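You operate a simulated robot arm through the tools that you are given. There is no shell and no other tool. Be economical: measure what you need, move in short steps, check, and stop when the job is done.

You are at the controls of a simulated two-armed robot. One attempt, no reset.

## Task
Pick up the tube from the bottom shelf of the white shelf unit with one hand, pass it to the other hand and put it on the black mat by the pump. Set down upright: tube.
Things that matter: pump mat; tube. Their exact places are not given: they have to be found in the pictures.

The check looks at the end state, three seconds after you hand in, the way a careful person would. Anything else that was tipped, shoved, dropped, spilled or broken makes it a failure.

## Robot
Two 6-joint arms with two-finger parallel grippers on one trunk, on a base that drives. Base frame: it is fixed to the floor where the robot stands at the start and does not move with it; the origin is under the middle of the robot, x ahead of it, y to its left, z up. Readings come in m, rad, newtons and seconds.
The left shoulder is at the start at [-0.107, 0.177, 0.71], the right one opposite. With the tool pointing down near the work surface each hand reaches from about 0.36 to 0.68 m from the robot's upright axis, wherever it stands, measured 20 degrees to its own side. Places, roughly: pump mat (25x15 cm) [-2.82, -0.72, 0.9]. Payload 1.57 kg a hand.
The TCP of each hand is the grasp point between the finger pads, 0.03 m short of the fingertips. In the tool frame z runs along the fingers and y along their closing line. Largest opening 0.08 m; finger width 0.017, thickness 0.012; the body of the gripper, 0.04 by 0.082 m, starts 0.08 m behind the TCP.
Orientation is told as [roll, pitch, yaw] about the base's x, y, z axes, in that order, counted from this pose: with the fingers straight down and closing along the base's y, the tool's x points along the base's -x, its y along +y and its z along -z.

## Interface
- The arms move only by the tool move_arm. It takes "left_commands", "right_commands" or both (then of equal length, played together; a hand with none holds still); each is a list of rows, each an object of numbers (a shift or turn left out is 0, a gripper value left out holds the last): "dx", "dy", "dz": the shift along the base's x, y, z in m; "wx", "wy", "wz": the turn, a rotation vector about the base's x, y, z in rad; "fingers": the finger opening in m, from 0 to 0.08. In form: [{"dx": .., "dy": .., "dz": .., "wx": .., "wy": .., "wz": .., "fingers": ..}, ...]. A call has 1 to 12 rows; each row is the pose to reach, as a shift and turn from the pose commanded when the call began. A row lasts 0.2 s, in which the tool goes at most 0.05 m and 0.15 rad; a call with a longer step from one row to the next is refused whole, and so is a gripper value outside its range. A pose out of reach is approached as far as the arm can. The call stops where the force on the tool passes 40 N (or 10 N more than at its start, if that is more) or the arm is blocked; 0.2 s more then pass. Each finger travels about 0.072 m/s and halts on what it meets, pressing with about 39 N; the grip force reading is that of the motor and also rises with nothing between the fingers. The clock runs only during rows and for 0.2 s after the last one: add rows that repeat a pose to give the fingers time. It gives the time, the measured TCP pose, the force on the tool (base axes), the opening and the grip force at its end, in the units of the frame above (readings bear some noise), with the torque about the TCP (base axes, N m) and any sound that the robot's microphone picked up, and new pictures: "show" is both (left out), scene, wrist or none (wrist: the cameras of the hands that moved).
- Cameras (640 x 400 px; columns grow to the right, rows downward): "scene" is now at [0.0262, -0.0107, 1.4099]; the picture's right is [-0.19, -0.98, 0.00], its down [-0.90, 0.18, -0.39] and it looks along [0.38, -0.07, -0.92] (base axes); focal length 292 px, centre (320, 200). "left" rides on the left gripper at [0.072, 0.007, -0.122] in its tool frame; the picture's right is [-0.09, 1.00, 0.00], its down [-0.84, -0.08, -0.54] and it looks along [-0.54, -0.05, 0.84] (tool axes); focal length 238 px, centre (320, 200). "right" rides on the right gripper at [0.072, -0.007, -0.122] in its tool frame; the picture's right is [0.09, 1.00, 0.00], its down [-0.84, 0.08, -0.54] and it looks along [-0.54, 0.05, 0.84] (tool axes); focal length 238 px, centre (320, 200).
- raise_lower(by): slides the trunk up (or, below 0, down) by that many m; the arms and the scene camera ride with it, the base frame stays. It gives what a move gives, with no picture.
- roll_base(legs): drives the robot by 1 to 6 legs, each [ahead, left, turn to the left] in m, m and rad, along the robot's own axes; the way and the turn of a leg run together, so that a leg with both is an arc; at most 1.5 m and 3.142 rad a leg. The arms and the cameras ride along, it lands a little off, and it stops where it bumps. It gives what a move gives, and a new picture of the scene camera.
- head_to(pan, tilt): turns the head with the scene camera to pan (to the left, within 2.496 rad either way) and tilt (down, from -0.506 to 1.204), counted from straight ahead of the robot. It gives what a move gives, and a new picture of the scene camera.
- point_at(camera, pixels): for up to 12 pixels [column, row] of the newest picture of that camera ("zoom" is the newest enlarged one), the place [x, y, z] in the base frame of the surface seen there, good to about 0.002 m. No time passes.
- close_up(camera, box): a new picture of the part [left, top, right, bottom] of that camera's present view, enlarged. No time passes.
- sign_off(): hands the job in; it is judged then, once.

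Work in short steps. Measure before you move; look again where a grasp or a placing could have gone wrong, and mend it. You have 80 turns and 260 pictures in all, those below and enlarged ones among them. Open the grippers and draw the arms clear of the work before you hand the job in, unless the task says otherwise; then end with one line.

The tools are called after ">>>" by a JSON object that holds its "op" and its "data". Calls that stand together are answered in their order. move_arm: Moves the arms, as the interface text tells. Its arguments: {"type":"object","properties":{"left_commands":{"type":"array","items":{"type":"object","properties":{"dx":{"type":"number"},"dy":{"type":"number"},"dz":{"type":"number"},"wx":{"type":"number"},"wy":{"type":"number"},"wz":{"type":"number"},"fingers":{"type":"number"}}}},"right_commands":{"type":"array","items":{"type":"object","properties":{"dx":{"type":"number"},"dy":{"type":"number"},"dz":{"type":"number"},"wx":{"type":"number"},"wy":{"type":"number"},"wz":{"type":"number"},"fingers":{"type":"number"}}}},"show":{"type":"string","enum":["both","scene","wrist","none"]}},"required":[]} The other tools are called the same way: raise_lower (by) slides the trunk up or down; roll_base (legs) drives the base; head_to (pan, tilt) turns the head that bears the scene camera; point_at (camera, pixels) gives the place of the surface under pixels of a picture; close_up (camera, box) takes an enlarged picture of a part of a camera's view; sign_off () hands the job in.

At the start:

```text
t: 0.0
left_eef_pos: [0.2771, 0.0716, 0.7108]
left_tcp_rot: [-0.001, -0.001, 0.0]
left_wrist_force: [-0.1, 0.9, 0.3]
left_ft_torque: [-0.05, 0.02, -0.01]
left_grip_width: 0.0801
left_finger_force: 0.0
right_eef_pos: [0.2989, -0.1828, 0.7208]
right_tcp_rot: [0.0, 0.001, 0.0]
right_wrist_force: [0.8, -0.2, 0.3]
right_ft_torque: [-0.03, 0.01, -0.01]
right_grip_width: 0.08
right_finger_force: 0.0
trunk travel left (down, up): [-0.15, 0.178]
robot x, y, heading: [-0.0032, 0.0014, -0.003]
head pan, tilt: [-0.194, 1.175]
```

scene: 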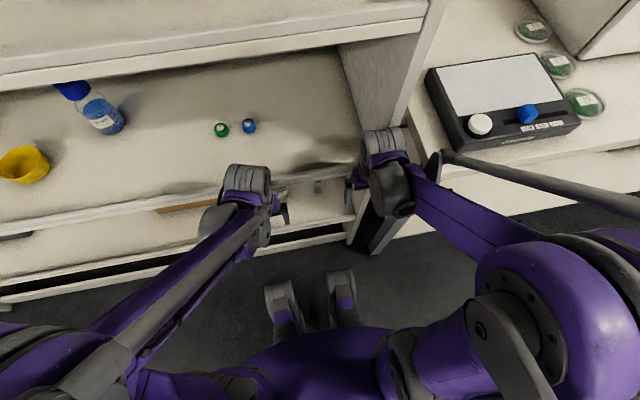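
right: 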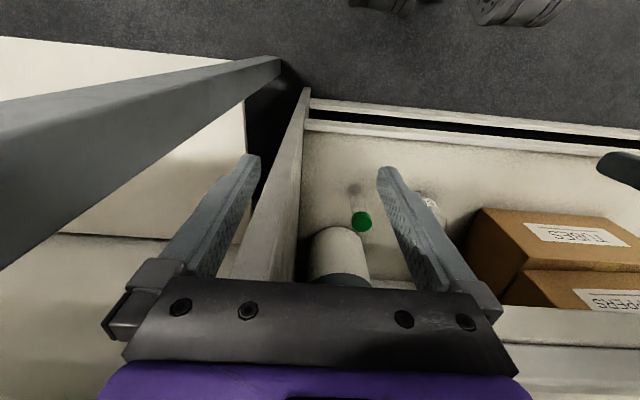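
left: 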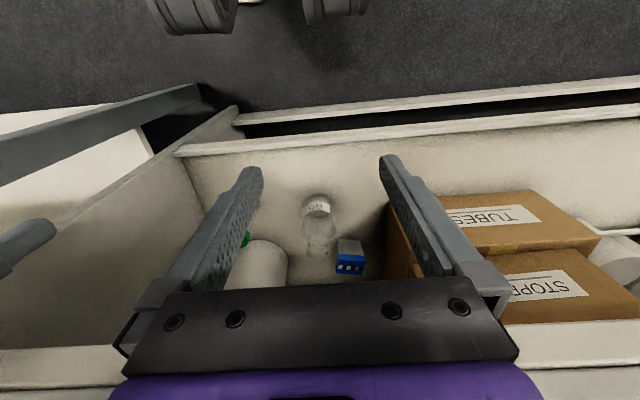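

The right wrist view shows a green-capped thing at (361,221) on the bottom shelf. I zoom in and measure it and its neighbours.

>>> {"op": "close_up", "data": {"camera": "right", "box": [280, 90, 480, 290]}}

>>> {"op": "close_up", "data": {"camera": "left", "box": [200, 120, 420, 290]}}

>>> {"op": "point_at", "data": {"camera": "right", "pixels": [[361, 221], [355, 190], [335, 240], [340, 150], [430, 203], [400, 122], [306, 150], [480, 210], [400, 110], [300, 95]]}}

>>> {"op": "point_at", "data": {"camera": "left", "pixels": [[318, 207], [320, 240], [349, 245], [350, 262], [262, 255], [245, 240], [300, 160], [300, 135], [237, 110], [400, 210]]}}

```text
2.00 times, centred on (380, 190) of right
```

zoom: 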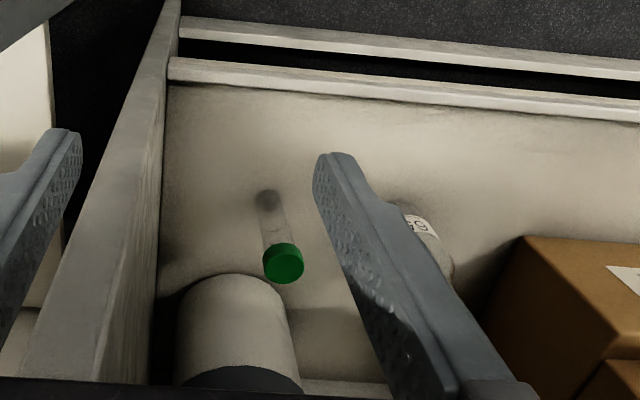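

```text
2.35 times, centred on (310, 205) of left
```

zoom: 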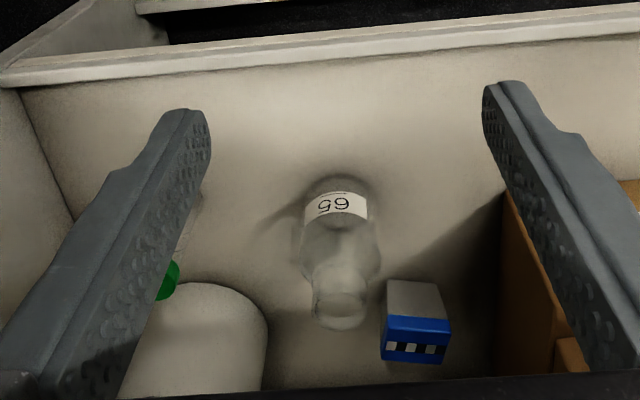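

```text
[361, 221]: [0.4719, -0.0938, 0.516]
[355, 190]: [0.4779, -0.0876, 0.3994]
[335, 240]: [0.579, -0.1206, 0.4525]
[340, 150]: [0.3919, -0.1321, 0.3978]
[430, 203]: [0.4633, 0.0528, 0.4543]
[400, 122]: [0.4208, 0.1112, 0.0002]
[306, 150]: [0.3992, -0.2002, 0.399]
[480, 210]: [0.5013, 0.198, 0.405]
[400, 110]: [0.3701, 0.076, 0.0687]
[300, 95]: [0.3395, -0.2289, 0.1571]
```

```text
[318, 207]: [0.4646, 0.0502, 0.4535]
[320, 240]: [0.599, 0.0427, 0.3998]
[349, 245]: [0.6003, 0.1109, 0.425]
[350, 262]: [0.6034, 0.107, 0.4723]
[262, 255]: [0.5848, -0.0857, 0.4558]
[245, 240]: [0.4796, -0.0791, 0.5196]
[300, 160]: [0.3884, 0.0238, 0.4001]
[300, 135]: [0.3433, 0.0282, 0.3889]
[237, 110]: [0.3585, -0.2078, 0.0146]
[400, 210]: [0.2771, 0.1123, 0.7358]
```

The green-capped tube stands at about (0.478,-0.088), z 0.40–0.52. I measure the board above it and look lower with the head to check which shelf is the lowest.

>>> {"op": "point_at", "data": {"camera": "right", "pixels": [[560, 315], [600, 360], [540, 345], [380, 285], [560, 110], [560, 125]]}}

>>> {"op": "point_at", "data": {"camera": "scene", "pixels": [[221, 129], [248, 125], [150, 210], [150, 195], [318, 186], [190, 203], [100, 250], [100, 270], [150, 60], [200, 10], [400, 100], [380, 230]]}}

>>> {"op": "head_to", "data": {"pan": 0.0, "tilt": 0.85}}

```text
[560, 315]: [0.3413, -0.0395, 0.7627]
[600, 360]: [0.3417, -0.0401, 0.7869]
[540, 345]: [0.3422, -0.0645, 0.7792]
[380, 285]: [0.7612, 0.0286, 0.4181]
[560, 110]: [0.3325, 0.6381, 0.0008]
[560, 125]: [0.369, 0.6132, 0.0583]
```

```text
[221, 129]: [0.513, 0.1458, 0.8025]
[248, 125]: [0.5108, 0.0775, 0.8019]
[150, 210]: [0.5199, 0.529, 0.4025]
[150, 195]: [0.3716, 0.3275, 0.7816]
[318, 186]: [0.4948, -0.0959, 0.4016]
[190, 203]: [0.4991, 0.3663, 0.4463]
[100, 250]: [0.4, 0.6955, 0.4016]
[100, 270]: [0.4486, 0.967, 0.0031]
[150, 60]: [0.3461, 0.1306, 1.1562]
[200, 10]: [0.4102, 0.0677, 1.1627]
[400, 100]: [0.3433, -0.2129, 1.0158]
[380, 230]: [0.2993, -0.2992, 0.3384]
```

```text
t: 0.8
left_eef_pos: [0.2775, 0.072, 0.7099]
left_tcp_rot: [-0.001, 0.0, -0.001]
left_wrist_force: [-0.8, 1.4, 0.4]
left_ft_torque: [0.02, 0.03, -0.02]
left_grip_width: 0.0801
left_finger_force: 0.0
right_eef_pos: [0.2985, -0.1826, 0.7199]
right_tcp_rot: [0.001, 0.0, 0.0]
right_wrist_force: [-0.5, -0.1, 0.1]
right_ft_torque: [0.01, 0.01, -0.02]
right_grip_width: 0.0802
right_finger_force: 0.1
trunk travel left (down, up): [-0.15, 0.178]
robot x, y, heading: [0.0048, 0.0013, 0.006]
head pan, tilt: [0.0, 0.85]
```

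scene: 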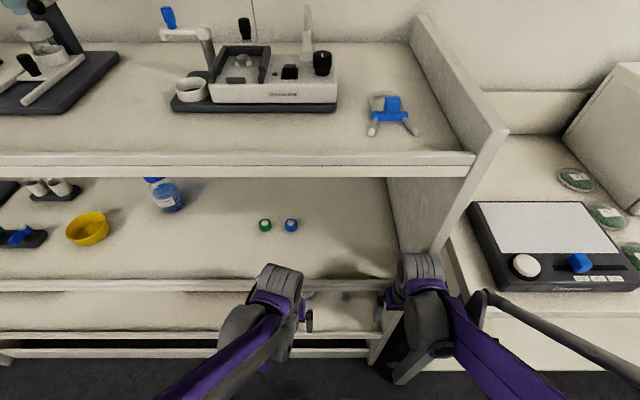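

Shelves are at z 0.40, 0.785 and 1.16, so the tube at (0.478,-0.088) is on the bottom one, under a board with its front edge at x≈0.34. I back off a little and lower the trunk so an arm can go in at a slant.

>>> {"op": "roll_base", "data": {"legs": [[-0.12, 0, 0]]}}

>>> {"op": "raise_lower", "data": {"by": -0.14}}

>>> {"op": "move_arm", "data": {"right_commands": [{"wy": -0.15, "fingers": 0.08}, {"wy": -0.3}, {"wy": -0.45}, {"wy": -0.6}, {"wy": -0.75}, {"wy": -0.85}]}}

```text
t: 2.0
left_eef_pos: [0.1614, 0.0713, 0.7097]
left_tcp_rot: [-0.001, 0.0, 0.002]
left_wrist_force: [0.1, -1.4, 0.2]
left_ft_torque: [0.04, -0.06, -0.03]
left_grip_width: 0.08
left_finger_force: 0.1
right_eef_pos: [0.1848, -0.1829, 0.72]
right_tcp_rot: [-0.001, 0.001, 0.002]
right_wrist_force: [-0.7, -0.8, -0.2]
right_ft_torque: [0.01, -0.04, 0.02]
right_grip_width: 0.08
right_finger_force: 0.1
trunk travel left (down, up): [-0.15, 0.178]
robot x, y, heading: [-0.1136, -0.0013, 0.002]
head pan, tilt: [0.0, 0.85]
```

scene: 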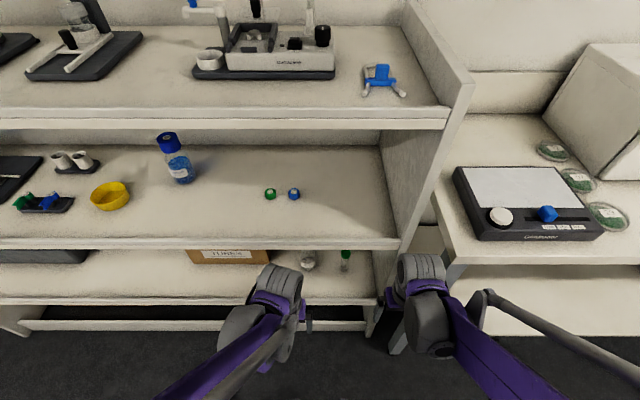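

```text
t: 3.7
left_eef_pos: [0.1625, 0.0712, 0.5704]
left_tcp_rot: [0.0, -0.003, 0.002]
left_wrist_force: [0.6, -0.1, 0.3]
left_ft_torque: [0.0, -0.02, 0.03]
left_grip_width: 0.08
left_finger_force: 0.0
right_eef_pos: [0.1845, -0.1814, 0.5815]
right_tcp_rot: [0.001, 0.0, 0.001]
right_wrist_force: [1.2, 0.0, -0.7]
right_ft_torque: [-0.01, -0.02, 0.03]
right_grip_width: 0.0799
right_finger_force: 0.1
trunk travel left (down, up): [-0.01, 0.318]
robot x, y, heading: [-0.1175, 0.0043, -0.003]
head pan, tilt: [0.0, 0.85]
```

```text
t: 5.1
left_eef_pos: [0.1624, 0.0721, 0.5701]
left_tcp_rot: [0.0, 0.0, 0.002]
left_wrist_force: [0.7, 0.0, -0.2]
left_ft_torque: [0.0, 0.0, 0.01]
left_grip_width: 0.0799
left_finger_force: 0.0
right_eef_pos: [0.1868, -0.182, 0.5801]
right_tcp_rot: [-0.003, -0.851, 0.004]
right_wrist_force: [0.4, 0.0, -0.2]
right_ft_torque: [0.03, 0.01, 0.0]
right_grip_width: 0.0802
right_finger_force: 0.0
trunk travel left (down, up): [-0.01, 0.318]
robot x, y, heading: [-0.115, -0.0005, 0.004]
head pan, tilt: [0.0, 0.85]
```

scene: 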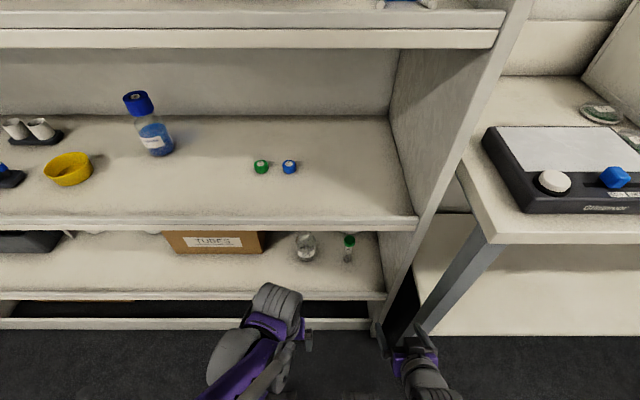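
right: 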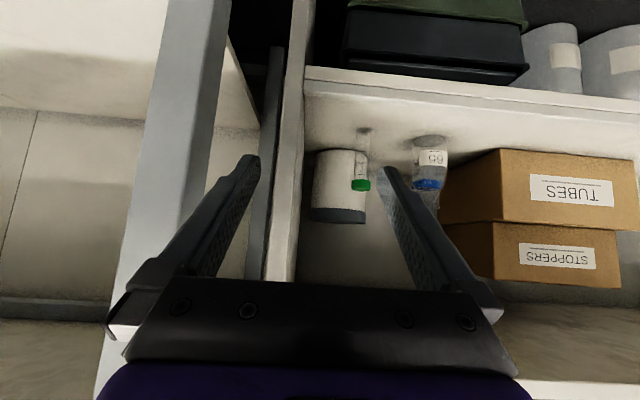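

Both views show the tube upright at scene (348,247) and right (361,160), with a pale jar behind it. I zoom and measure it exactly.

>>> {"op": "close_up", "data": {"camera": "scene", "box": [280, 220, 400, 295]}}

>>> {"op": "point_at", "data": {"camera": "zoom", "pixels": [[365, 115], [365, 130], [365, 175], [360, 215], [340, 120], [390, 120], [364, 95], [340, 110], [385, 112]]}}

>>> {"op": "close_up", "data": {"camera": "right", "box": [300, 110, 460, 230]}}

>>> {"op": "point_at", "data": {"camera": "right", "pixels": [[361, 184], [363, 145], [335, 165], [335, 200], [317, 190], [290, 190], [305, 88], [430, 183]]}}

```text
5.33 times, centred on (340, 258) of scene
```

zoom: 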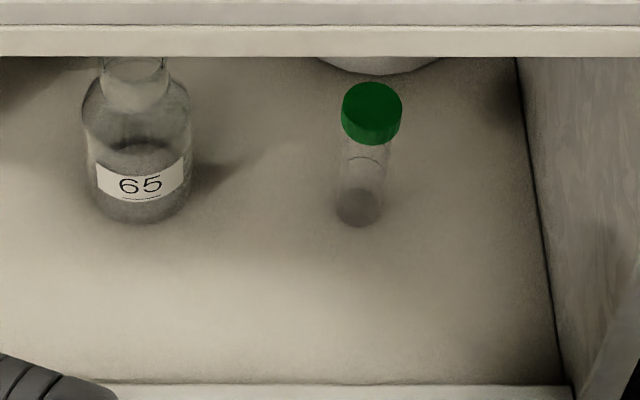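

```text
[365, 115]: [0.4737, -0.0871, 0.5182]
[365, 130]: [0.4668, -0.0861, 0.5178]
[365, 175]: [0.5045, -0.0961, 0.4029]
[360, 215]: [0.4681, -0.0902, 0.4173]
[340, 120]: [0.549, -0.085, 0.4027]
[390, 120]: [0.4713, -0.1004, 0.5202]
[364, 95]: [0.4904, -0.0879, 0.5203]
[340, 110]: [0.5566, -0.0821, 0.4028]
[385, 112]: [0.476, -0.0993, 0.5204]
```

```text
3.33 times, centred on (380, 170) of right
```

zoom: 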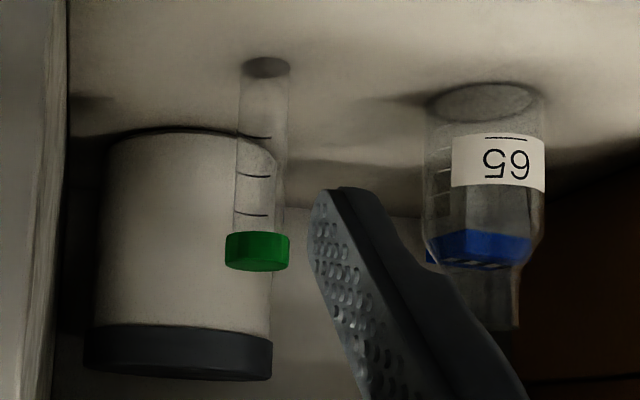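

```text
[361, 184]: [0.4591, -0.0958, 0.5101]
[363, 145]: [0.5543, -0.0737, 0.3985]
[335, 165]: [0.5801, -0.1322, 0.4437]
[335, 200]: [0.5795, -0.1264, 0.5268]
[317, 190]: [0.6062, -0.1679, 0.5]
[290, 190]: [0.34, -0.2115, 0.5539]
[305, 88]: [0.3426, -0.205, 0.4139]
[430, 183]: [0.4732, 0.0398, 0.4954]
```

The tube axis is at about (0.476,-0.089), body about 24 mm wide, cap at z 0.505–0.52, jar face at x 0.579. I lower the right hand in front of the opening at z 0.45 and move the left hand aside.

>>> {"op": "move_arm", "data": {"right_commands": [{"dx": 0.02, "dy": 0.018, "dz": -0.026}, {"dx": 0.04, "dy": 0.036, "dz": -0.052}, {"dx": 0.06, "dy": 0.054, "dz": -0.078}, {"dx": 0.08, "dy": 0.072, "dz": -0.104}, {"dx": 0.1, "dy": 0.093, "dz": -0.13}, {"dx": 0.13, "dy": 0.093, "dz": -0.13}, {"dx": 0.16, "dy": 0.093, "dz": -0.13}], "left_commands": [{"dy": 0.03}, {"dy": 0.06}, {"dy": 0.09}, {"dy": 0.12}, {"dy": 0.12}, {"dy": 0.12}, {"dy": 0.12}]}}

```text
t: 6.7
left_eef_pos: [0.163, 0.1876, 0.5693]
left_tcp_rot: [0.001, 0.001, 0.003]
left_wrist_force: [-0.5, 0.3, -0.4]
left_ft_torque: [-0.03, 0.02, -0.03]
left_grip_width: 0.0803
left_finger_force: 0.0
right_eef_pos: [0.3462, -0.0903, 0.4535]
right_tcp_rot: [-0.005, -0.848, 0.003]
right_wrist_force: [-0.7, -0.1, 0.2]
right_ft_torque: [-0.01, 0.03, 0.02]
right_grip_width: 0.0802
right_finger_force: 0.0
right hand out of reach, approached as far as the arm can: row 1, 2, 3, 4, 5, 6
trunk travel left (down, up): [-0.01, 0.318]
robot x, y, heading: [-0.1143, -0.0012, -0.002]
head pan, tilt: [0.0, 0.85]
```

scene: 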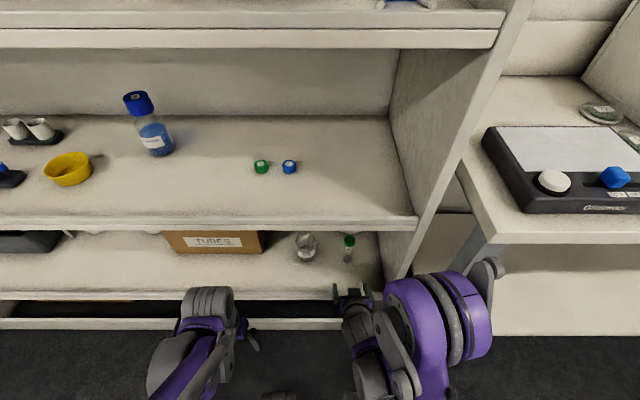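
right: 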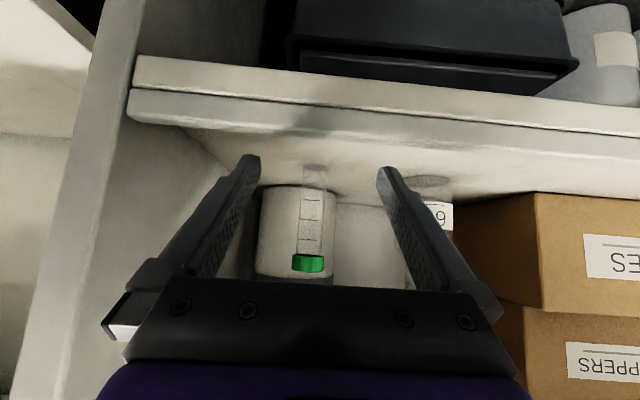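
left: 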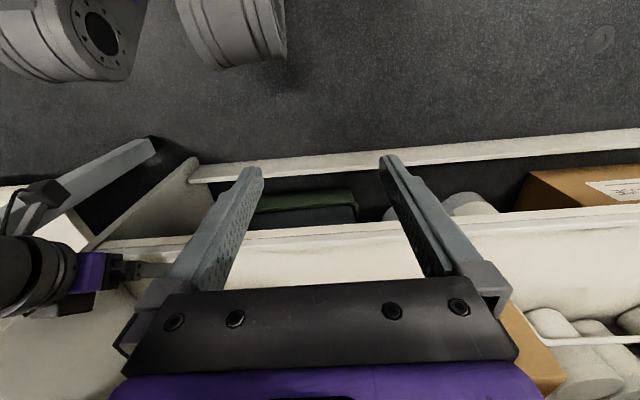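

A still lower board shows in this view, with a black tray and rolls at right (430,45). I measure those levels and zoom to make sure no tube stands down there; I also check the elbow's clearance.

>>> {"op": "point_at", "data": {"camera": "right", "pixels": [[430, 20], [430, 65], [590, 30], [300, 80], [300, 110], [130, 20], [200, 40]]}}

>>> {"op": "point_at", "data": {"camera": "left", "pixels": [[310, 205], [470, 203], [570, 185], [330, 165], [330, 235], [240, 170]]}}

>>> {"op": "point_at", "data": {"camera": "scene", "pixels": [[490, 275], [410, 285], [470, 300], [475, 240], [352, 300]]}}

>>> {"op": "close_up", "data": {"camera": "left", "box": [80, 120, 640, 280]}}

```text
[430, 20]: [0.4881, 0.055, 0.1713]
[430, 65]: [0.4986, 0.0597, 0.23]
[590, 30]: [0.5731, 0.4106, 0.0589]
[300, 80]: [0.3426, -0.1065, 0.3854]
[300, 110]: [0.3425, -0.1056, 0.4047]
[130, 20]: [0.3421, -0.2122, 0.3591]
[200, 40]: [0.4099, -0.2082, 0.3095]
```

```text
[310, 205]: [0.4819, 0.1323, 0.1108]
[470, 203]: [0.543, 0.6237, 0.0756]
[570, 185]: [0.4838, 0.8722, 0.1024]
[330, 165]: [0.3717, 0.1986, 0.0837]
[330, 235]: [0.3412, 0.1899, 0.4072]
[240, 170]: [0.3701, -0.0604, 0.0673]
```

```text
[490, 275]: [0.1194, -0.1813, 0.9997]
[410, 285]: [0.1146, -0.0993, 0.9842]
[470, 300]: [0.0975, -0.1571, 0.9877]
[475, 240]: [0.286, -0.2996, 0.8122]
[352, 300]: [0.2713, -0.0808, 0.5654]
```

```text
1.14 times, centred on (360, 200) of left
```

zoom: 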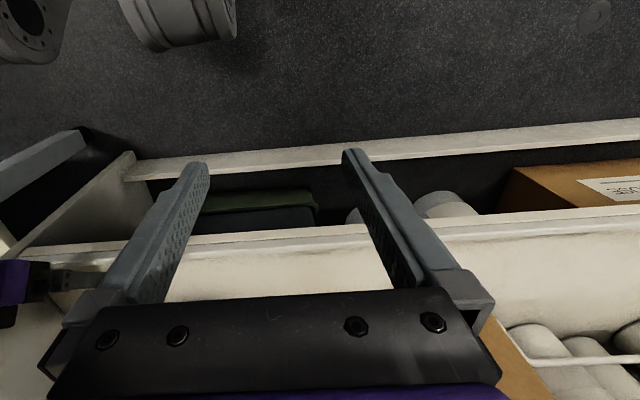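

The tray level holds only a tray, rolls and a box, so the green-capped tube is the one. The hand is lined up at y -0.090, z 0.4535, and I advance in x to around the tube.

>>> {"op": "move_arm", "data": {"right_commands": [{"dx": 0.03}, {"dx": 0.06}, {"dx": 0.085}, {"dx": 0.105}]}}

```text
t: 7.7
left_eef_pos: [0.1629, 0.189, 0.569]
left_tcp_rot: [-0.001, 0.001, 0.003]
left_wrist_force: [-0.8, -0.4, 0.0]
left_ft_torque: [0.02, 0.0, -0.04]
left_grip_width: 0.0799
left_finger_force: 0.1
right_eef_pos: [0.4483, -0.0906, 0.4494]
right_tcp_rot: [-0.001, -0.85, 0.001]
right_wrist_force: [0.5, 0.2, 0.2]
right_ft_torque: [0.0, 0.01, 0.0]
right_grip_width: 0.0799
right_finger_force: 0.1
trunk travel left (down, up): [-0.01, 0.318]
robot x, y, heading: [-0.113, 0.0016, -0.0]
head pan, tilt: [0.0, 0.85]
```

scene: 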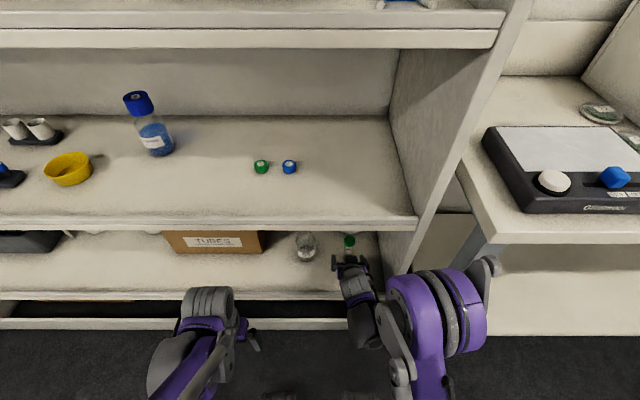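
right: 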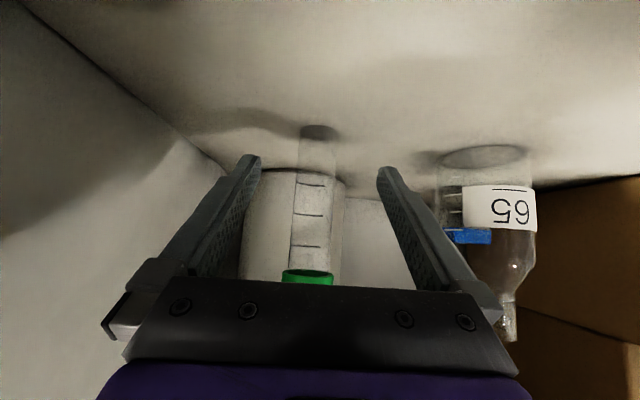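

The tube stands between the fingers, slightly ahead of the grasp point. I go 28 mm on and close.

>>> {"op": "move_arm", "data": {"right_commands": [{"dx": 0.028}, {"dx": 0.028, "fingers": 0.06}, {"dx": 0.028, "fingers": 0.035}, {"dx": 0.028, "fingers": 0.015}, {"dx": 0.028}, {"dx": 0.028}]}}

```text
t: 9.1
left_eef_pos: [0.1643, 0.1901, 0.5699]
left_tcp_rot: [0.002, 0.001, 0.003]
left_wrist_force: [0.4, -0.6, 0.3]
left_ft_torque: [0.03, -0.01, -0.01]
left_grip_width: 0.0801
left_finger_force: 0.0
right_eef_pos: [0.4767, -0.088, 0.4501]
right_tcp_rot: [-0.001, -0.852, 0.002]
right_wrist_force: [0.0, -0.9, -0.4]
right_ft_torque: [0.0, 0.01, 0.01]
right_grip_width: 0.0262
right_finger_force: 37.4
trunk travel left (down, up): [-0.01, 0.318]
robot x, y, heading: [-0.1127, 0.0028, 0.004]
head pan, tilt: [0.0, 0.85]
```

scene: 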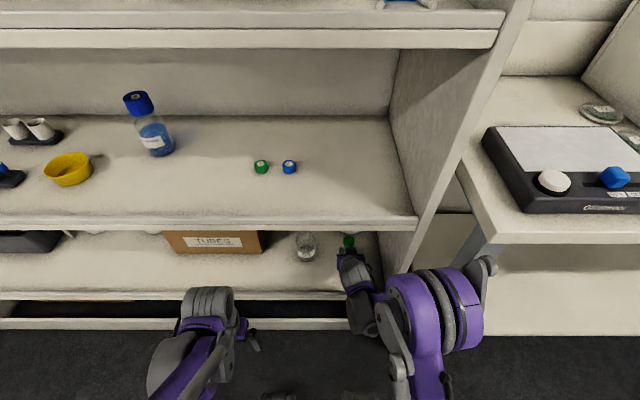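
right: 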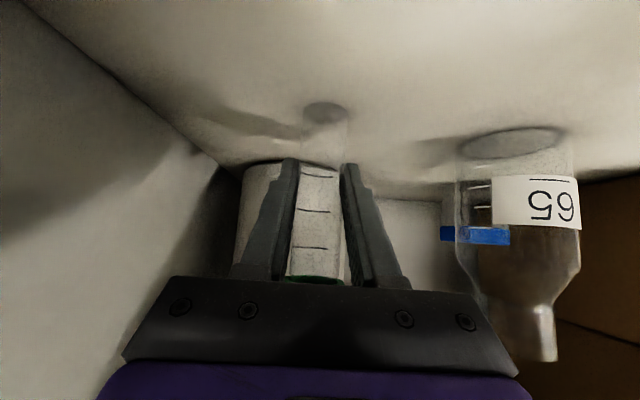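

The grip holds at 26 mm with 37 N. I lift 4 cm (the tube top stays far below the board at 0.76) and draw it out of the shelf.

>>> {"op": "move_arm", "data": {"right_commands": [{"dz": 0.02}, {"dz": 0.04}, {"dx": -0.04, "dz": 0.05}, {"dx": -0.08, "dz": 0.05}, {"dx": -0.12, "dz": 0.05}, {"dx": -0.16, "dz": 0.05}, {"dx": -0.2, "dz": 0.05}, {"dx": -0.2, "dz": 0.05}]}}

```text
t: 10.9
left_eef_pos: [0.1639, 0.1886, 0.568]
left_tcp_rot: [0.0, 0.001, 0.002]
left_wrist_force: [0.6, 0.5, -0.1]
left_ft_torque: [0.02, 0.02, 0.03]
left_grip_width: 0.08
left_finger_force: 0.0
right_eef_pos: [0.2831, -0.0879, 0.5126]
right_tcp_rot: [-0.001, -0.85, 0.003]
right_wrist_force: [0.5, 0.2, 0.3]
right_ft_torque: [0.0, 0.0, 0.01]
right_grip_width: 0.026
right_finger_force: 37.8
right hand out of reach, approached as far as the arm can: row 7, 8
trunk travel left (down, up): [-0.01, 0.318]
robot x, y, heading: [-0.1138, -0.0022, -0.001]
head pan, tilt: [0.0, 0.85]
```

scene: 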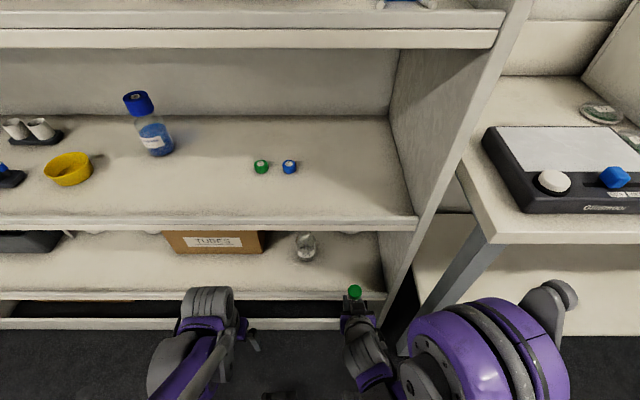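
right: 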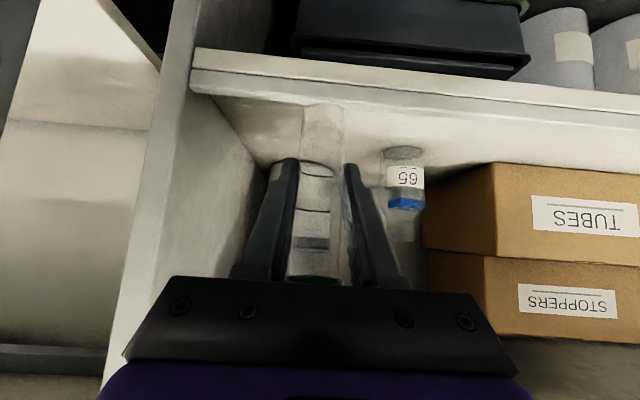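

The tube is out of the shelf. I back away 0.35 m and turn the head to find the way to the mat behind.

>>> {"op": "roll_base", "data": {"legs": [[-0.35, 0, 0]]}}

>>> {"op": "head_to", "data": {"pan": 2.4, "tilt": 0.4}}

>>> {"op": "head_to", "data": {"pan": -2.45, "tilt": 0.4}}

>>> {"op": "head_to", "data": {"pan": -1.3, "tilt": 0.5}}

```text
t: 13.2
left_eef_pos: [-0.187, 0.1887, 0.5691]
left_tcp_rot: [0.0, 0.001, 0.001]
left_wrist_force: [0.0, 0.8, -0.4]
left_ft_torque: [0.01, 0.01, 0.0]
left_grip_width: 0.0799
left_finger_force: 0.1
right_eef_pos: [-0.0682, -0.0884, 0.5139]
right_tcp_rot: [-0.002, -0.848, 0.004]
right_wrist_force: [0.5, 0.2, 0.1]
right_ft_torque: [0.01, -0.03, -0.01]
right_grip_width: 0.0262
right_finger_force: 36.9
trunk travel left (down, up): [-0.01, 0.318]
robot x, y, heading: [-0.464, -0.0058, -0.001]
head pan, tilt: [0.0, 0.85]
```

scene: 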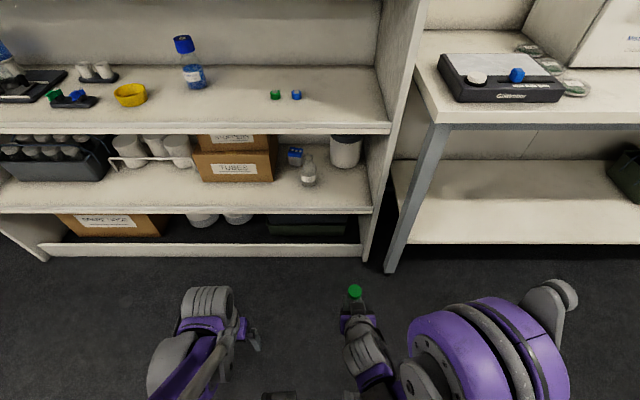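

```text
t: 15.4
left_eef_pos: [-0.187, 0.1882, 0.569]
left_tcp_rot: [-0.001, 0.0, 0.001]
left_wrist_force: [0.1, -0.4, -0.6]
left_ft_torque: [0.0, -0.01, -0.01]
left_grip_width: 0.0797
left_finger_force: 0.1
right_eef_pos: [-0.0659, -0.0882, 0.5141]
right_tcp_rot: [-0.003, -0.846, 0.004]
right_wrist_force: [0.0, -0.2, 0.5]
right_ft_torque: [0.0, -0.02, 0.0]
right_grip_width: 0.026
right_finger_force: 37.0
trunk travel left (down, up): [-0.01, 0.318]
robot x, y, heading: [-0.4616, -0.0001, -0.002]
head pan, tilt: [2.4, 0.4]
```

scene: 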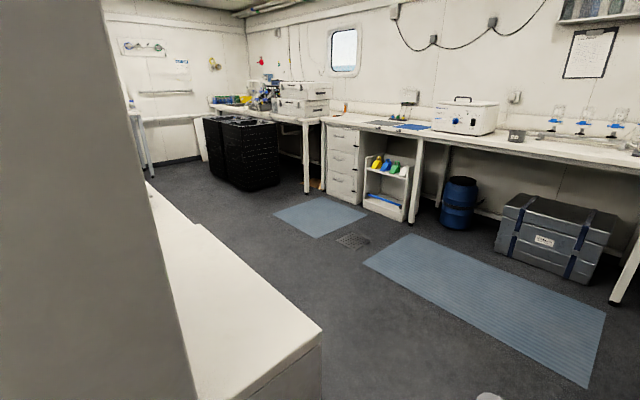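

```text
t: 19.2
left_eef_pos: [-0.1861, 0.1887, 0.5688]
left_tcp_rot: [0.001, -0.002, 0.002]
left_wrist_force: [0.8, 0.4, -0.6]
left_ft_torque: [0.06, -0.03, 0.02]
left_grip_width: 0.0802
left_finger_force: 0.1
right_eef_pos: [-0.0669, -0.0878, 0.5133]
right_tcp_rot: [-0.001, -0.849, 0.002]
right_wrist_force: [-0.3, -0.2, 0.5]
right_ft_torque: [-0.02, -0.02, -0.01]
right_grip_width: 0.0261
right_finger_force: 37.5
trunk travel left (down, up): [-0.01, 0.318]
robot x, y, heading: [-0.4628, 0.0028, 0.004]
head pan, tilt: [-2.45, 0.4]
```

scene: 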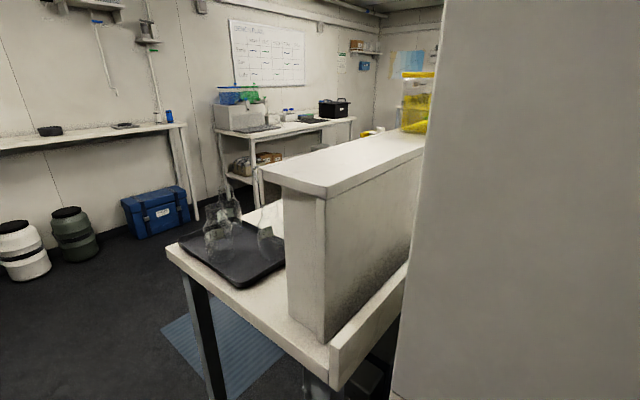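

```text
t: 20.6
left_eef_pos: [-0.1863, 0.1877, 0.5691]
left_tcp_rot: [0.0, -0.001, 0.0]
left_wrist_force: [1.0, 0.8, -0.5]
left_ft_torque: [-0.03, -0.02, -0.01]
left_grip_width: 0.0799
left_finger_force: 0.0
right_eef_pos: [-0.0666, -0.0883, 0.5126]
right_tcp_rot: [0.0, -0.848, 0.004]
right_wrist_force: [-0.7, 0.5, -0.8]
right_ft_torque: [-0.01, 0.01, -0.01]
right_grip_width: 0.026
right_finger_force: 37.4
trunk travel left (down, up): [-0.01, 0.318]
robot x, y, heading: [-0.4652, -0.0023, 0.003]
head pan, tilt: [-1.3, 0.499]
```

scene: 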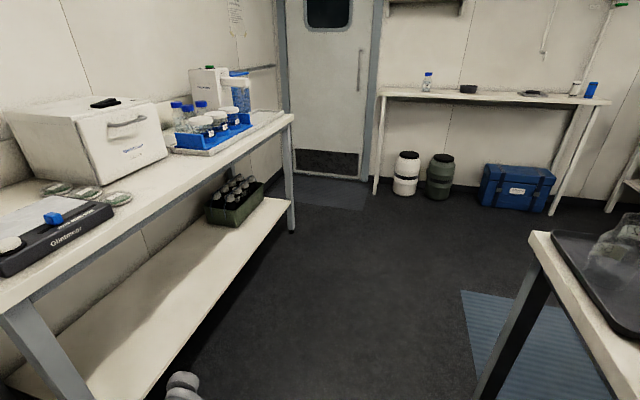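

A central island with a tray stands behind me to the right. I measure its edge, corridor widths and look farther back on both sides.

>>> {"op": "point_at", "data": {"camera": "scene", "pixels": [[530, 235], [637, 360], [590, 240], [480, 395], [200, 120], [290, 115], [400, 185], [440, 195], [520, 200], [440, 92], [330, 270], [600, 270]]}}

>>> {"op": "head_to", "data": {"pan": -2.2, "tilt": 0.35}}

```text
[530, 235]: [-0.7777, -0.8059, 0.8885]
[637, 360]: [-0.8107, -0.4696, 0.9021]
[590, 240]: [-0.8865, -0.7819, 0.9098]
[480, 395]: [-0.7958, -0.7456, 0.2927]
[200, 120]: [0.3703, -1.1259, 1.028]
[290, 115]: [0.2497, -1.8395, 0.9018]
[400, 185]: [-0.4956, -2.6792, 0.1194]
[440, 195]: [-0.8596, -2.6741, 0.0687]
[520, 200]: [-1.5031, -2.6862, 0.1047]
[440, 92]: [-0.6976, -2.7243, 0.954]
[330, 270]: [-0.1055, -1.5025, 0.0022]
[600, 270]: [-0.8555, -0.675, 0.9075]
```

```text
t: 21.8
left_eef_pos: [-0.186, 0.1883, 0.5692]
left_tcp_rot: [0.0, -0.001, 0.002]
left_wrist_force: [0.0, -0.3, 0.1]
left_ft_torque: [0.0, 0.03, -0.04]
left_grip_width: 0.08
left_finger_force: 0.0
right_eef_pos: [-0.067, -0.0885, 0.5128]
right_tcp_rot: [-0.003, -0.849, 0.002]
right_wrist_force: [-0.4, 0.7, -0.2]
right_ft_torque: [-0.04, -0.01, 0.01]
right_grip_width: 0.0263
right_finger_force: 37.3
trunk travel left (down, up): [-0.01, 0.318]
robot x, y, heading: [-0.462, -0.0017, 0.004]
head pan, tilt: [-2.201, 0.351]
```

scene: 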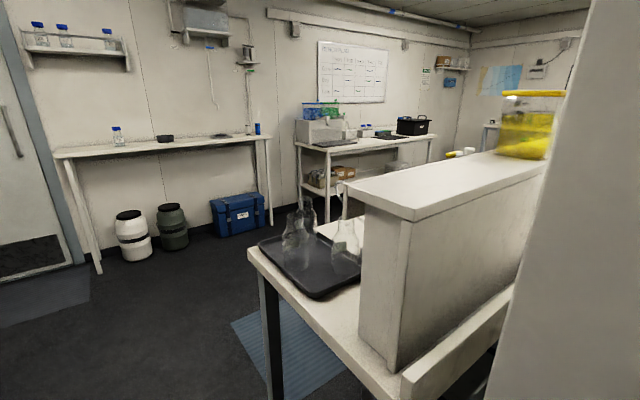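

The island extends back towards the mat. I measure its edge, the divider and the right-hand aisle.

>>> {"op": "point_at", "data": {"camera": "scene", "pixels": [[250, 250], [415, 215], [540, 160], [405, 375], [345, 215], [270, 370], [235, 215], [270, 210], [330, 170], [350, 200], [300, 145], [430, 140]]}}

>>> {"op": "close_up", "data": {"camera": "scene", "box": [240, 80, 480, 240]}}

```text
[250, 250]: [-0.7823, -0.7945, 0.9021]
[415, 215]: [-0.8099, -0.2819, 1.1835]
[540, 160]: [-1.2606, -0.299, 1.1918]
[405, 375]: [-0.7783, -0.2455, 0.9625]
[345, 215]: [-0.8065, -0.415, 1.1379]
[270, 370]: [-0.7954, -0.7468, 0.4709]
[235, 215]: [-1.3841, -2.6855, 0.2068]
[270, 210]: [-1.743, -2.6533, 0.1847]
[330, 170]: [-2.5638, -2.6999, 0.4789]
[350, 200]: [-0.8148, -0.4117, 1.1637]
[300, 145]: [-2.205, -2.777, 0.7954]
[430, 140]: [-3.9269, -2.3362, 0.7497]
```

```text
2.50 times, centred on (360, 160) of scene
```

zoom: 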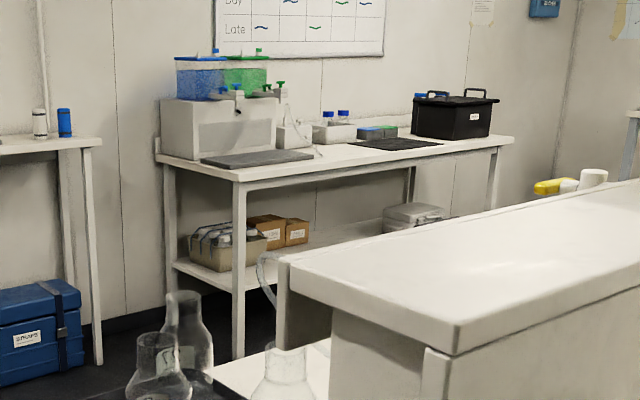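

The mat should be on the island's far side (worktop y −0.42…−0.80), reached by the −y aisle. First I do the handover here in free space: pitch the left hand up towards horizontal and yaw the right hand so that the two come from opposite sides.

>>> {"op": "move_arm", "data": {"left_commands": [{"wy": -0.15, "dy": 0.01}, {"wy": -0.3, "dy": 0.02}, {"wy": -0.45, "dy": 0.03}, {"wy": -0.6, "dy": 0.04}, {"wy": -0.75, "dy": 0.04}, {"wy": -0.9, "dy": 0.04}, {"wy": -1.05, "dy": 0.04}, {"wy": -1.2, "dy": 0.04}], "right_commands": [{"wz": 0.08, "dx": 0.01, "dy": 0.006}, {"wz": 0.16, "dx": 0.02, "dy": 0.012}, {"wz": 0.24, "dx": 0.03, "dy": 0.018}, {"wz": 0.32, "dx": 0.04, "dy": 0.024}, {"wz": 0.4, "dx": 0.05, "dy": 0.03}, {"wz": 0.48, "dx": 0.06, "dy": 0.036}, {"wz": 0.56, "dx": 0.07, "dy": 0.042}, {"wz": 0.6, "dx": 0.07, "dy": 0.05}], "show": "none"}}

>>> {"op": "head_to", "data": {"pan": 0.0, "tilt": 0.9}}

```text
t: 23.8
left_eef_pos: [-0.1333, 0.2408, 0.6429]
left_tcp_rot: [-0.004, -1.199, 0.003]
left_wrist_force: [-0.7, -0.5, 1.5]
left_ft_torque: [-0.02, -0.01, -0.02]
left_grip_width: 0.0798
left_finger_force: 0.0
left hand out of reach, approached as far as the arm can: row 6, 7, 8
right_eef_pos: [0.0034, -0.0368, 0.5136]
right_tcp_rot: [-0.002, -0.849, 0.606]
right_wrist_force: [0.1, -0.9, 0.1]
right_ft_torque: [-0.02, -0.04, -0.01]
right_grip_width: 0.0264
right_finger_force: 37.8
trunk travel left (down, up): [-0.01, 0.318]
robot x, y, heading: [-0.4626, -0.0022, -0.004]
head pan, tilt: [-2.201, 0.351]
stopped in row 8 (left hand): the arm was blocked; the commanded pose is now the measured one
```

```text
t: 25.9
left_eef_pos: [-0.1342, 0.239, 0.6434]
left_tcp_rot: [-0.001, -1.2, 0.004]
left_wrist_force: [-0.6, 0.5, 0.3]
left_ft_torque: [0.0, -0.02, 0.04]
left_grip_width: 0.0801
left_finger_force: 0.0
right_eef_pos: [0.0032, -0.0362, 0.5136]
right_tcp_rot: [-0.003, -0.849, 0.605]
right_wrist_force: [0.4, -0.3, -0.7]
right_ft_torque: [-0.01, 0.02, -0.01]
right_grip_width: 0.0263
right_finger_force: 37.4
trunk travel left (down, up): [-0.01, 0.318]
robot x, y, heading: [-0.4644, -0.0029, 0.009]
head pan, tilt: [0.0, 0.901]
```

scene: 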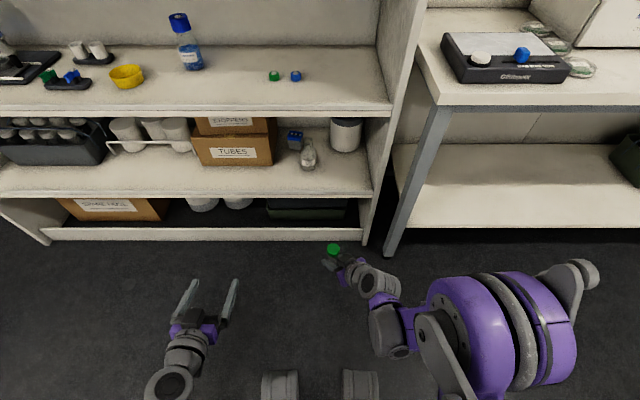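

Left is at pitch −1.2 but blocked when close in. I shift the tube 8 cm outward and bring the left hand to a pre-handover point with yaw −0.8, fingers at 55 mm.

>>> {"op": "move_arm", "data": {"left_commands": [{"dx": 0.03, "wz": -0.1, "fingers": 0.055}, {"dx": 0.06, "dy": -0.01, "wz": -0.2}, {"dx": 0.09, "dy": -0.03, "dz": -0.02, "wz": -0.32}, {"dx": 0.124, "dy": -0.06, "dz": -0.03, "wz": -0.44}, {"dx": 0.124, "dy": -0.1, "dz": -0.045, "wz": -0.56}, {"dx": 0.124, "dy": -0.14, "dz": -0.06, "wz": -0.68}, {"dx": 0.124, "dy": -0.18, "dz": -0.063, "wz": -0.8}, {"dx": 0.124, "dy": -0.18, "dz": -0.063, "wz": -0.8}], "right_commands": [{"dx": 0.02}, {"dx": 0.04}, {"dx": 0.06}, {"dx": 0.08}, {"dx": 0.08}, {"dx": 0.08}, {"dx": 0.08}, {"dx": 0.08}]}}

```text
t: 27.6
left_eef_pos: [-0.0112, 0.0617, 0.5792]
left_tcp_rot: [-0.004, -1.202, -0.797]
left_wrist_force: [0.0, 0.1, 0.9]
left_ft_torque: [-0.02, 0.01, 0.01]
left_grip_width: 0.055
left_finger_force: 0.1
right_eef_pos: [0.084, -0.0379, 0.5129]
right_tcp_rot: [-0.004, -0.847, 0.605]
right_wrist_force: [-0.1, -0.2, -0.2]
right_ft_torque: [-0.02, -0.01, -0.01]
right_grip_width: 0.026
right_finger_force: 37.0
trunk travel left (down, up): [-0.01, 0.318]
robot x, y, heading: [-0.4645, -0.0011, 0.005]
head pan, tilt: [0.0, 0.901]
```

scene: 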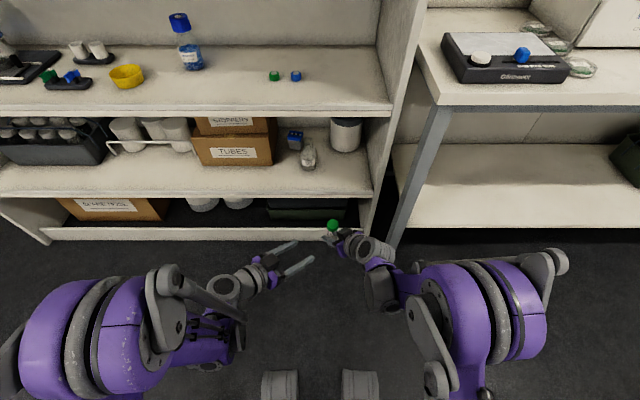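
right: 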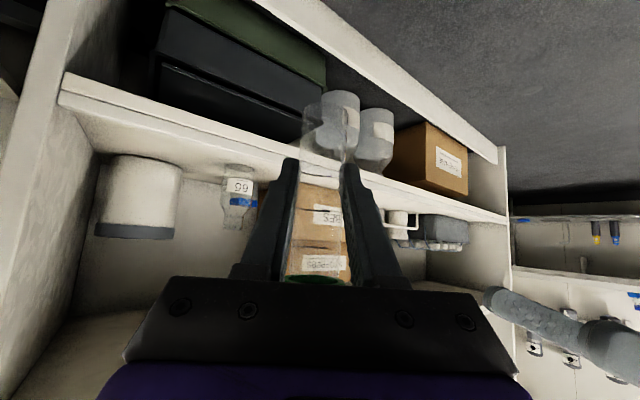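
left: 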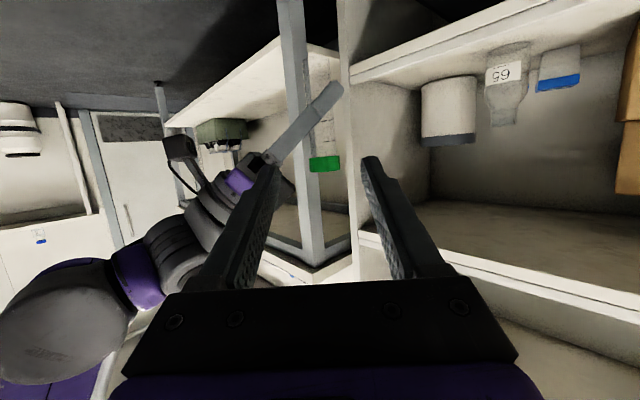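

The left view shows the cap at (325,163) between the left fingers. I measure it before closing in.

>>> {"op": "point_at", "data": {"camera": "left", "pixels": [[325, 163], [313, 165], [338, 164], [325, 158], [325, 169]]}}

>>> {"op": "point_at", "data": {"camera": "scene", "pixels": [[333, 224], [328, 224], [338, 224]]}}

>>> {"op": "close_up", "data": {"camera": "left", "box": [250, 60, 410, 180]}}

```text
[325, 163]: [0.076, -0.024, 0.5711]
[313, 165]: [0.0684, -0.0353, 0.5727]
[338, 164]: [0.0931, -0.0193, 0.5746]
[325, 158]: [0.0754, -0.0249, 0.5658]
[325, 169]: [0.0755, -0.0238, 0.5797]
```

```text
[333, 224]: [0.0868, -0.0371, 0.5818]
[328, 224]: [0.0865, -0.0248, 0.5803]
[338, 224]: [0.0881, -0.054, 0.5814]
```

```text
3.33 times, centred on (330, 120) of left
```

zoom: 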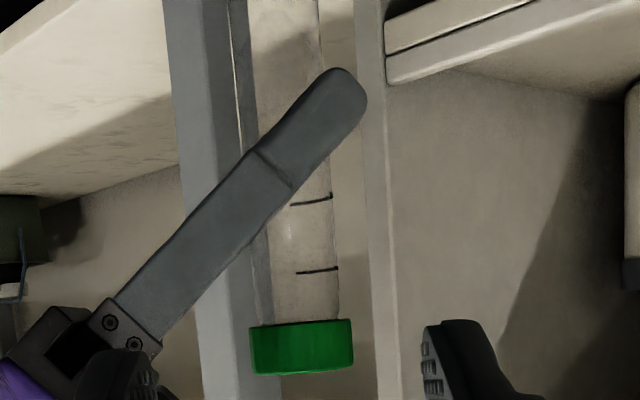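

Cap centre is (0.0855,−0.037,0.573), in line with the left fingers. I advance and look before closing.

>>> {"op": "move_arm", "data": {"left_commands": [{"dx": 0.025, "dy": -0.025, "dz": -0.006}, {"dx": 0.05, "dy": -0.05, "dz": -0.006}, {"dx": 0.075, "dy": -0.077, "dz": -0.006}, {"dx": 0.095, "dy": -0.097, "dz": -0.006}]}}

>>> {"op": "close_up", "data": {"camera": "scene", "box": [270, 190, 400, 290]}}

```text
t: 28.4
left_eef_pos: [0.0495, -0.0004, 0.5722]
left_tcp_rot: [0.004, -1.198, -0.802]
left_wrist_force: [-5.9, 6.8, 7.4]
left_ft_torque: [-0.25, 0.16, -0.33]
left_grip_width: 0.0549
left_finger_force: 0.1
right_eef_pos: [0.0908, -0.0472, 0.5136]
right_tcp_rot: [-0.02, -0.849, 0.601]
right_wrist_force: [5.5, -6.2, -7.5]
right_ft_torque: [0.3, -0.05, 0.33]
right_grip_width: 0.0257
right_finger_force: 36.5
trunk travel left (down, up): [-0.01, 0.318]
robot x, y, heading: [-0.4663, -0.0015, -0.0]
head pan, tilt: [0.0, 0.901]
stopped in row 3 (left hand): the force on the tool passed its limit at 64 N (the readings are from after the stop); the commanded pose is now the measured one
```

scene: 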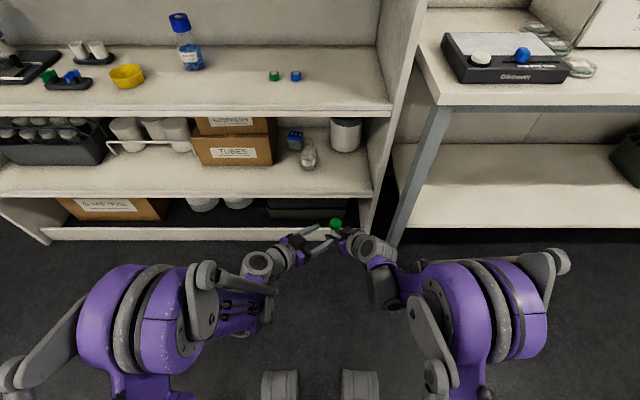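
left: 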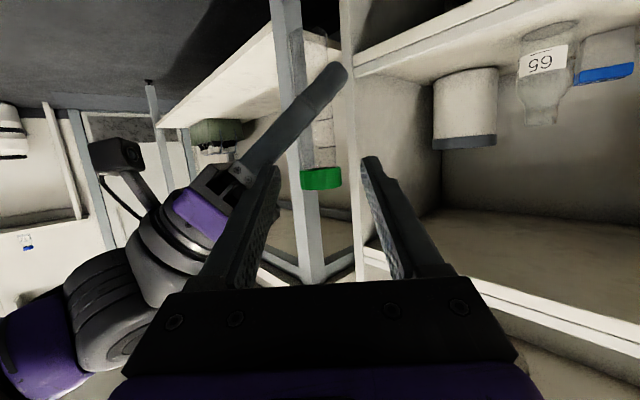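

```text
4.00 times, centred on (335, 240) of scene
```

zoom: 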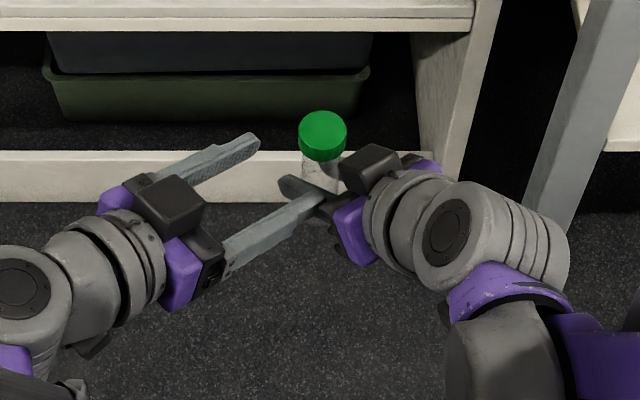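

The back left finger touched the right gripper's body. I back the left hand off 7 cm, then yaw the right hand a further 0.5 rad about the tube to clear its corner.

>>> {"op": "move_arm", "data": {"left_commands": [{"dx": -0.025, "dy": 0.025}, {"dx": -0.05, "dy": 0.05}, {"dx": -0.06, "dy": 0.06}, {"dx": -0.06, "dy": 0.06}, {"dx": -0.06, "dy": 0.06}, {"dx": -0.06, "dy": 0.06}, {"dx": -0.06, "dy": 0.06}], "right_commands": [{}, {}, {"wz": 0.12}, {"wz": 0.25}, {"wz": 0.38}, {"wz": 0.5}, {"wz": 0.5}]}}

>>> {"op": "close_up", "data": {"camera": "scene", "box": [250, 180, 410, 300]}}

>>> {"op": "close_up", "data": {"camera": "left", "box": [200, 40, 440, 220]}}

```text
t: 30.0
left_eef_pos: [-0.0083, 0.0617, 0.573]
left_tcp_rot: [0.002, -1.197, -0.804]
left_wrist_force: [0.4, -0.2, 0.5]
left_ft_torque: [-0.02, 0.01, 0.04]
left_grip_width: 0.0551
left_finger_force: 0.0
right_eef_pos: [0.09, -0.0452, 0.5128]
right_tcp_rot: [-0.019, -0.851, 1.103]
right_wrist_force: [0.5, -0.5, -0.2]
right_ft_torque: [0.0, 0.0, 0.01]
right_grip_width: 0.0264
right_finger_force: 37.3
trunk travel left (down, up): [-0.01, 0.318]
robot x, y, heading: [-0.4663, -0.0018, -0.0]
head pan, tilt: [0.0, 0.901]
```

scene: 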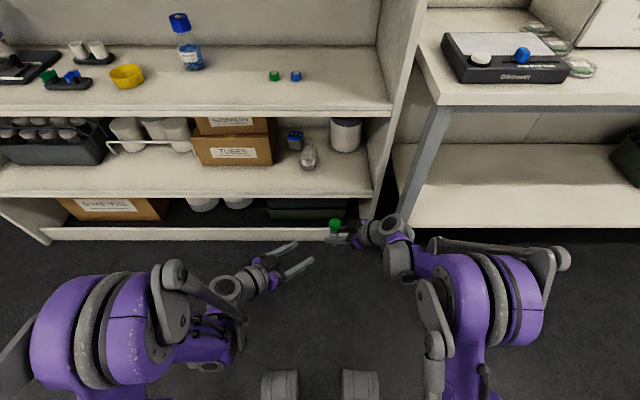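
right: 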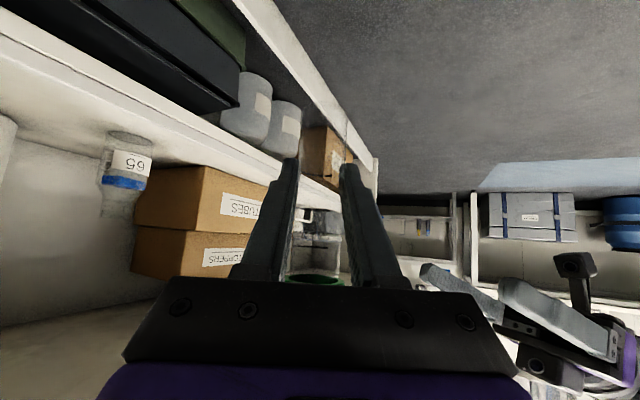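
left: 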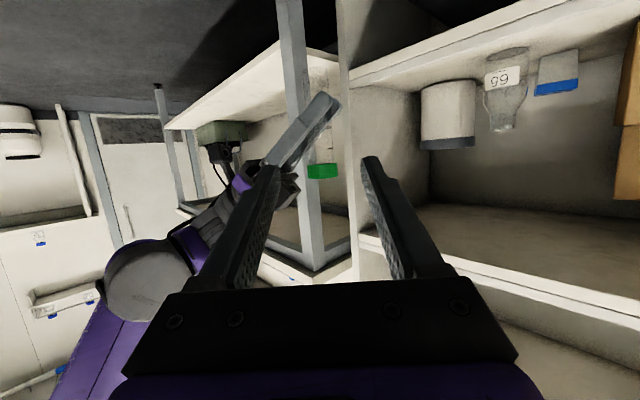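

```text
3.33 times, centred on (330, 240) of scene
```

zoom: 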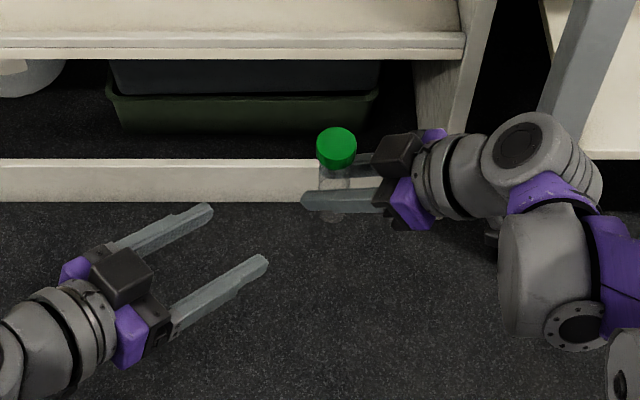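

```text
2.22 times, centred on (320, 130) of left
```

zoom: 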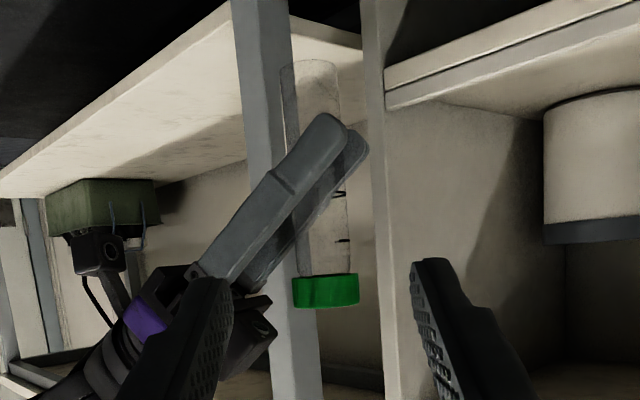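

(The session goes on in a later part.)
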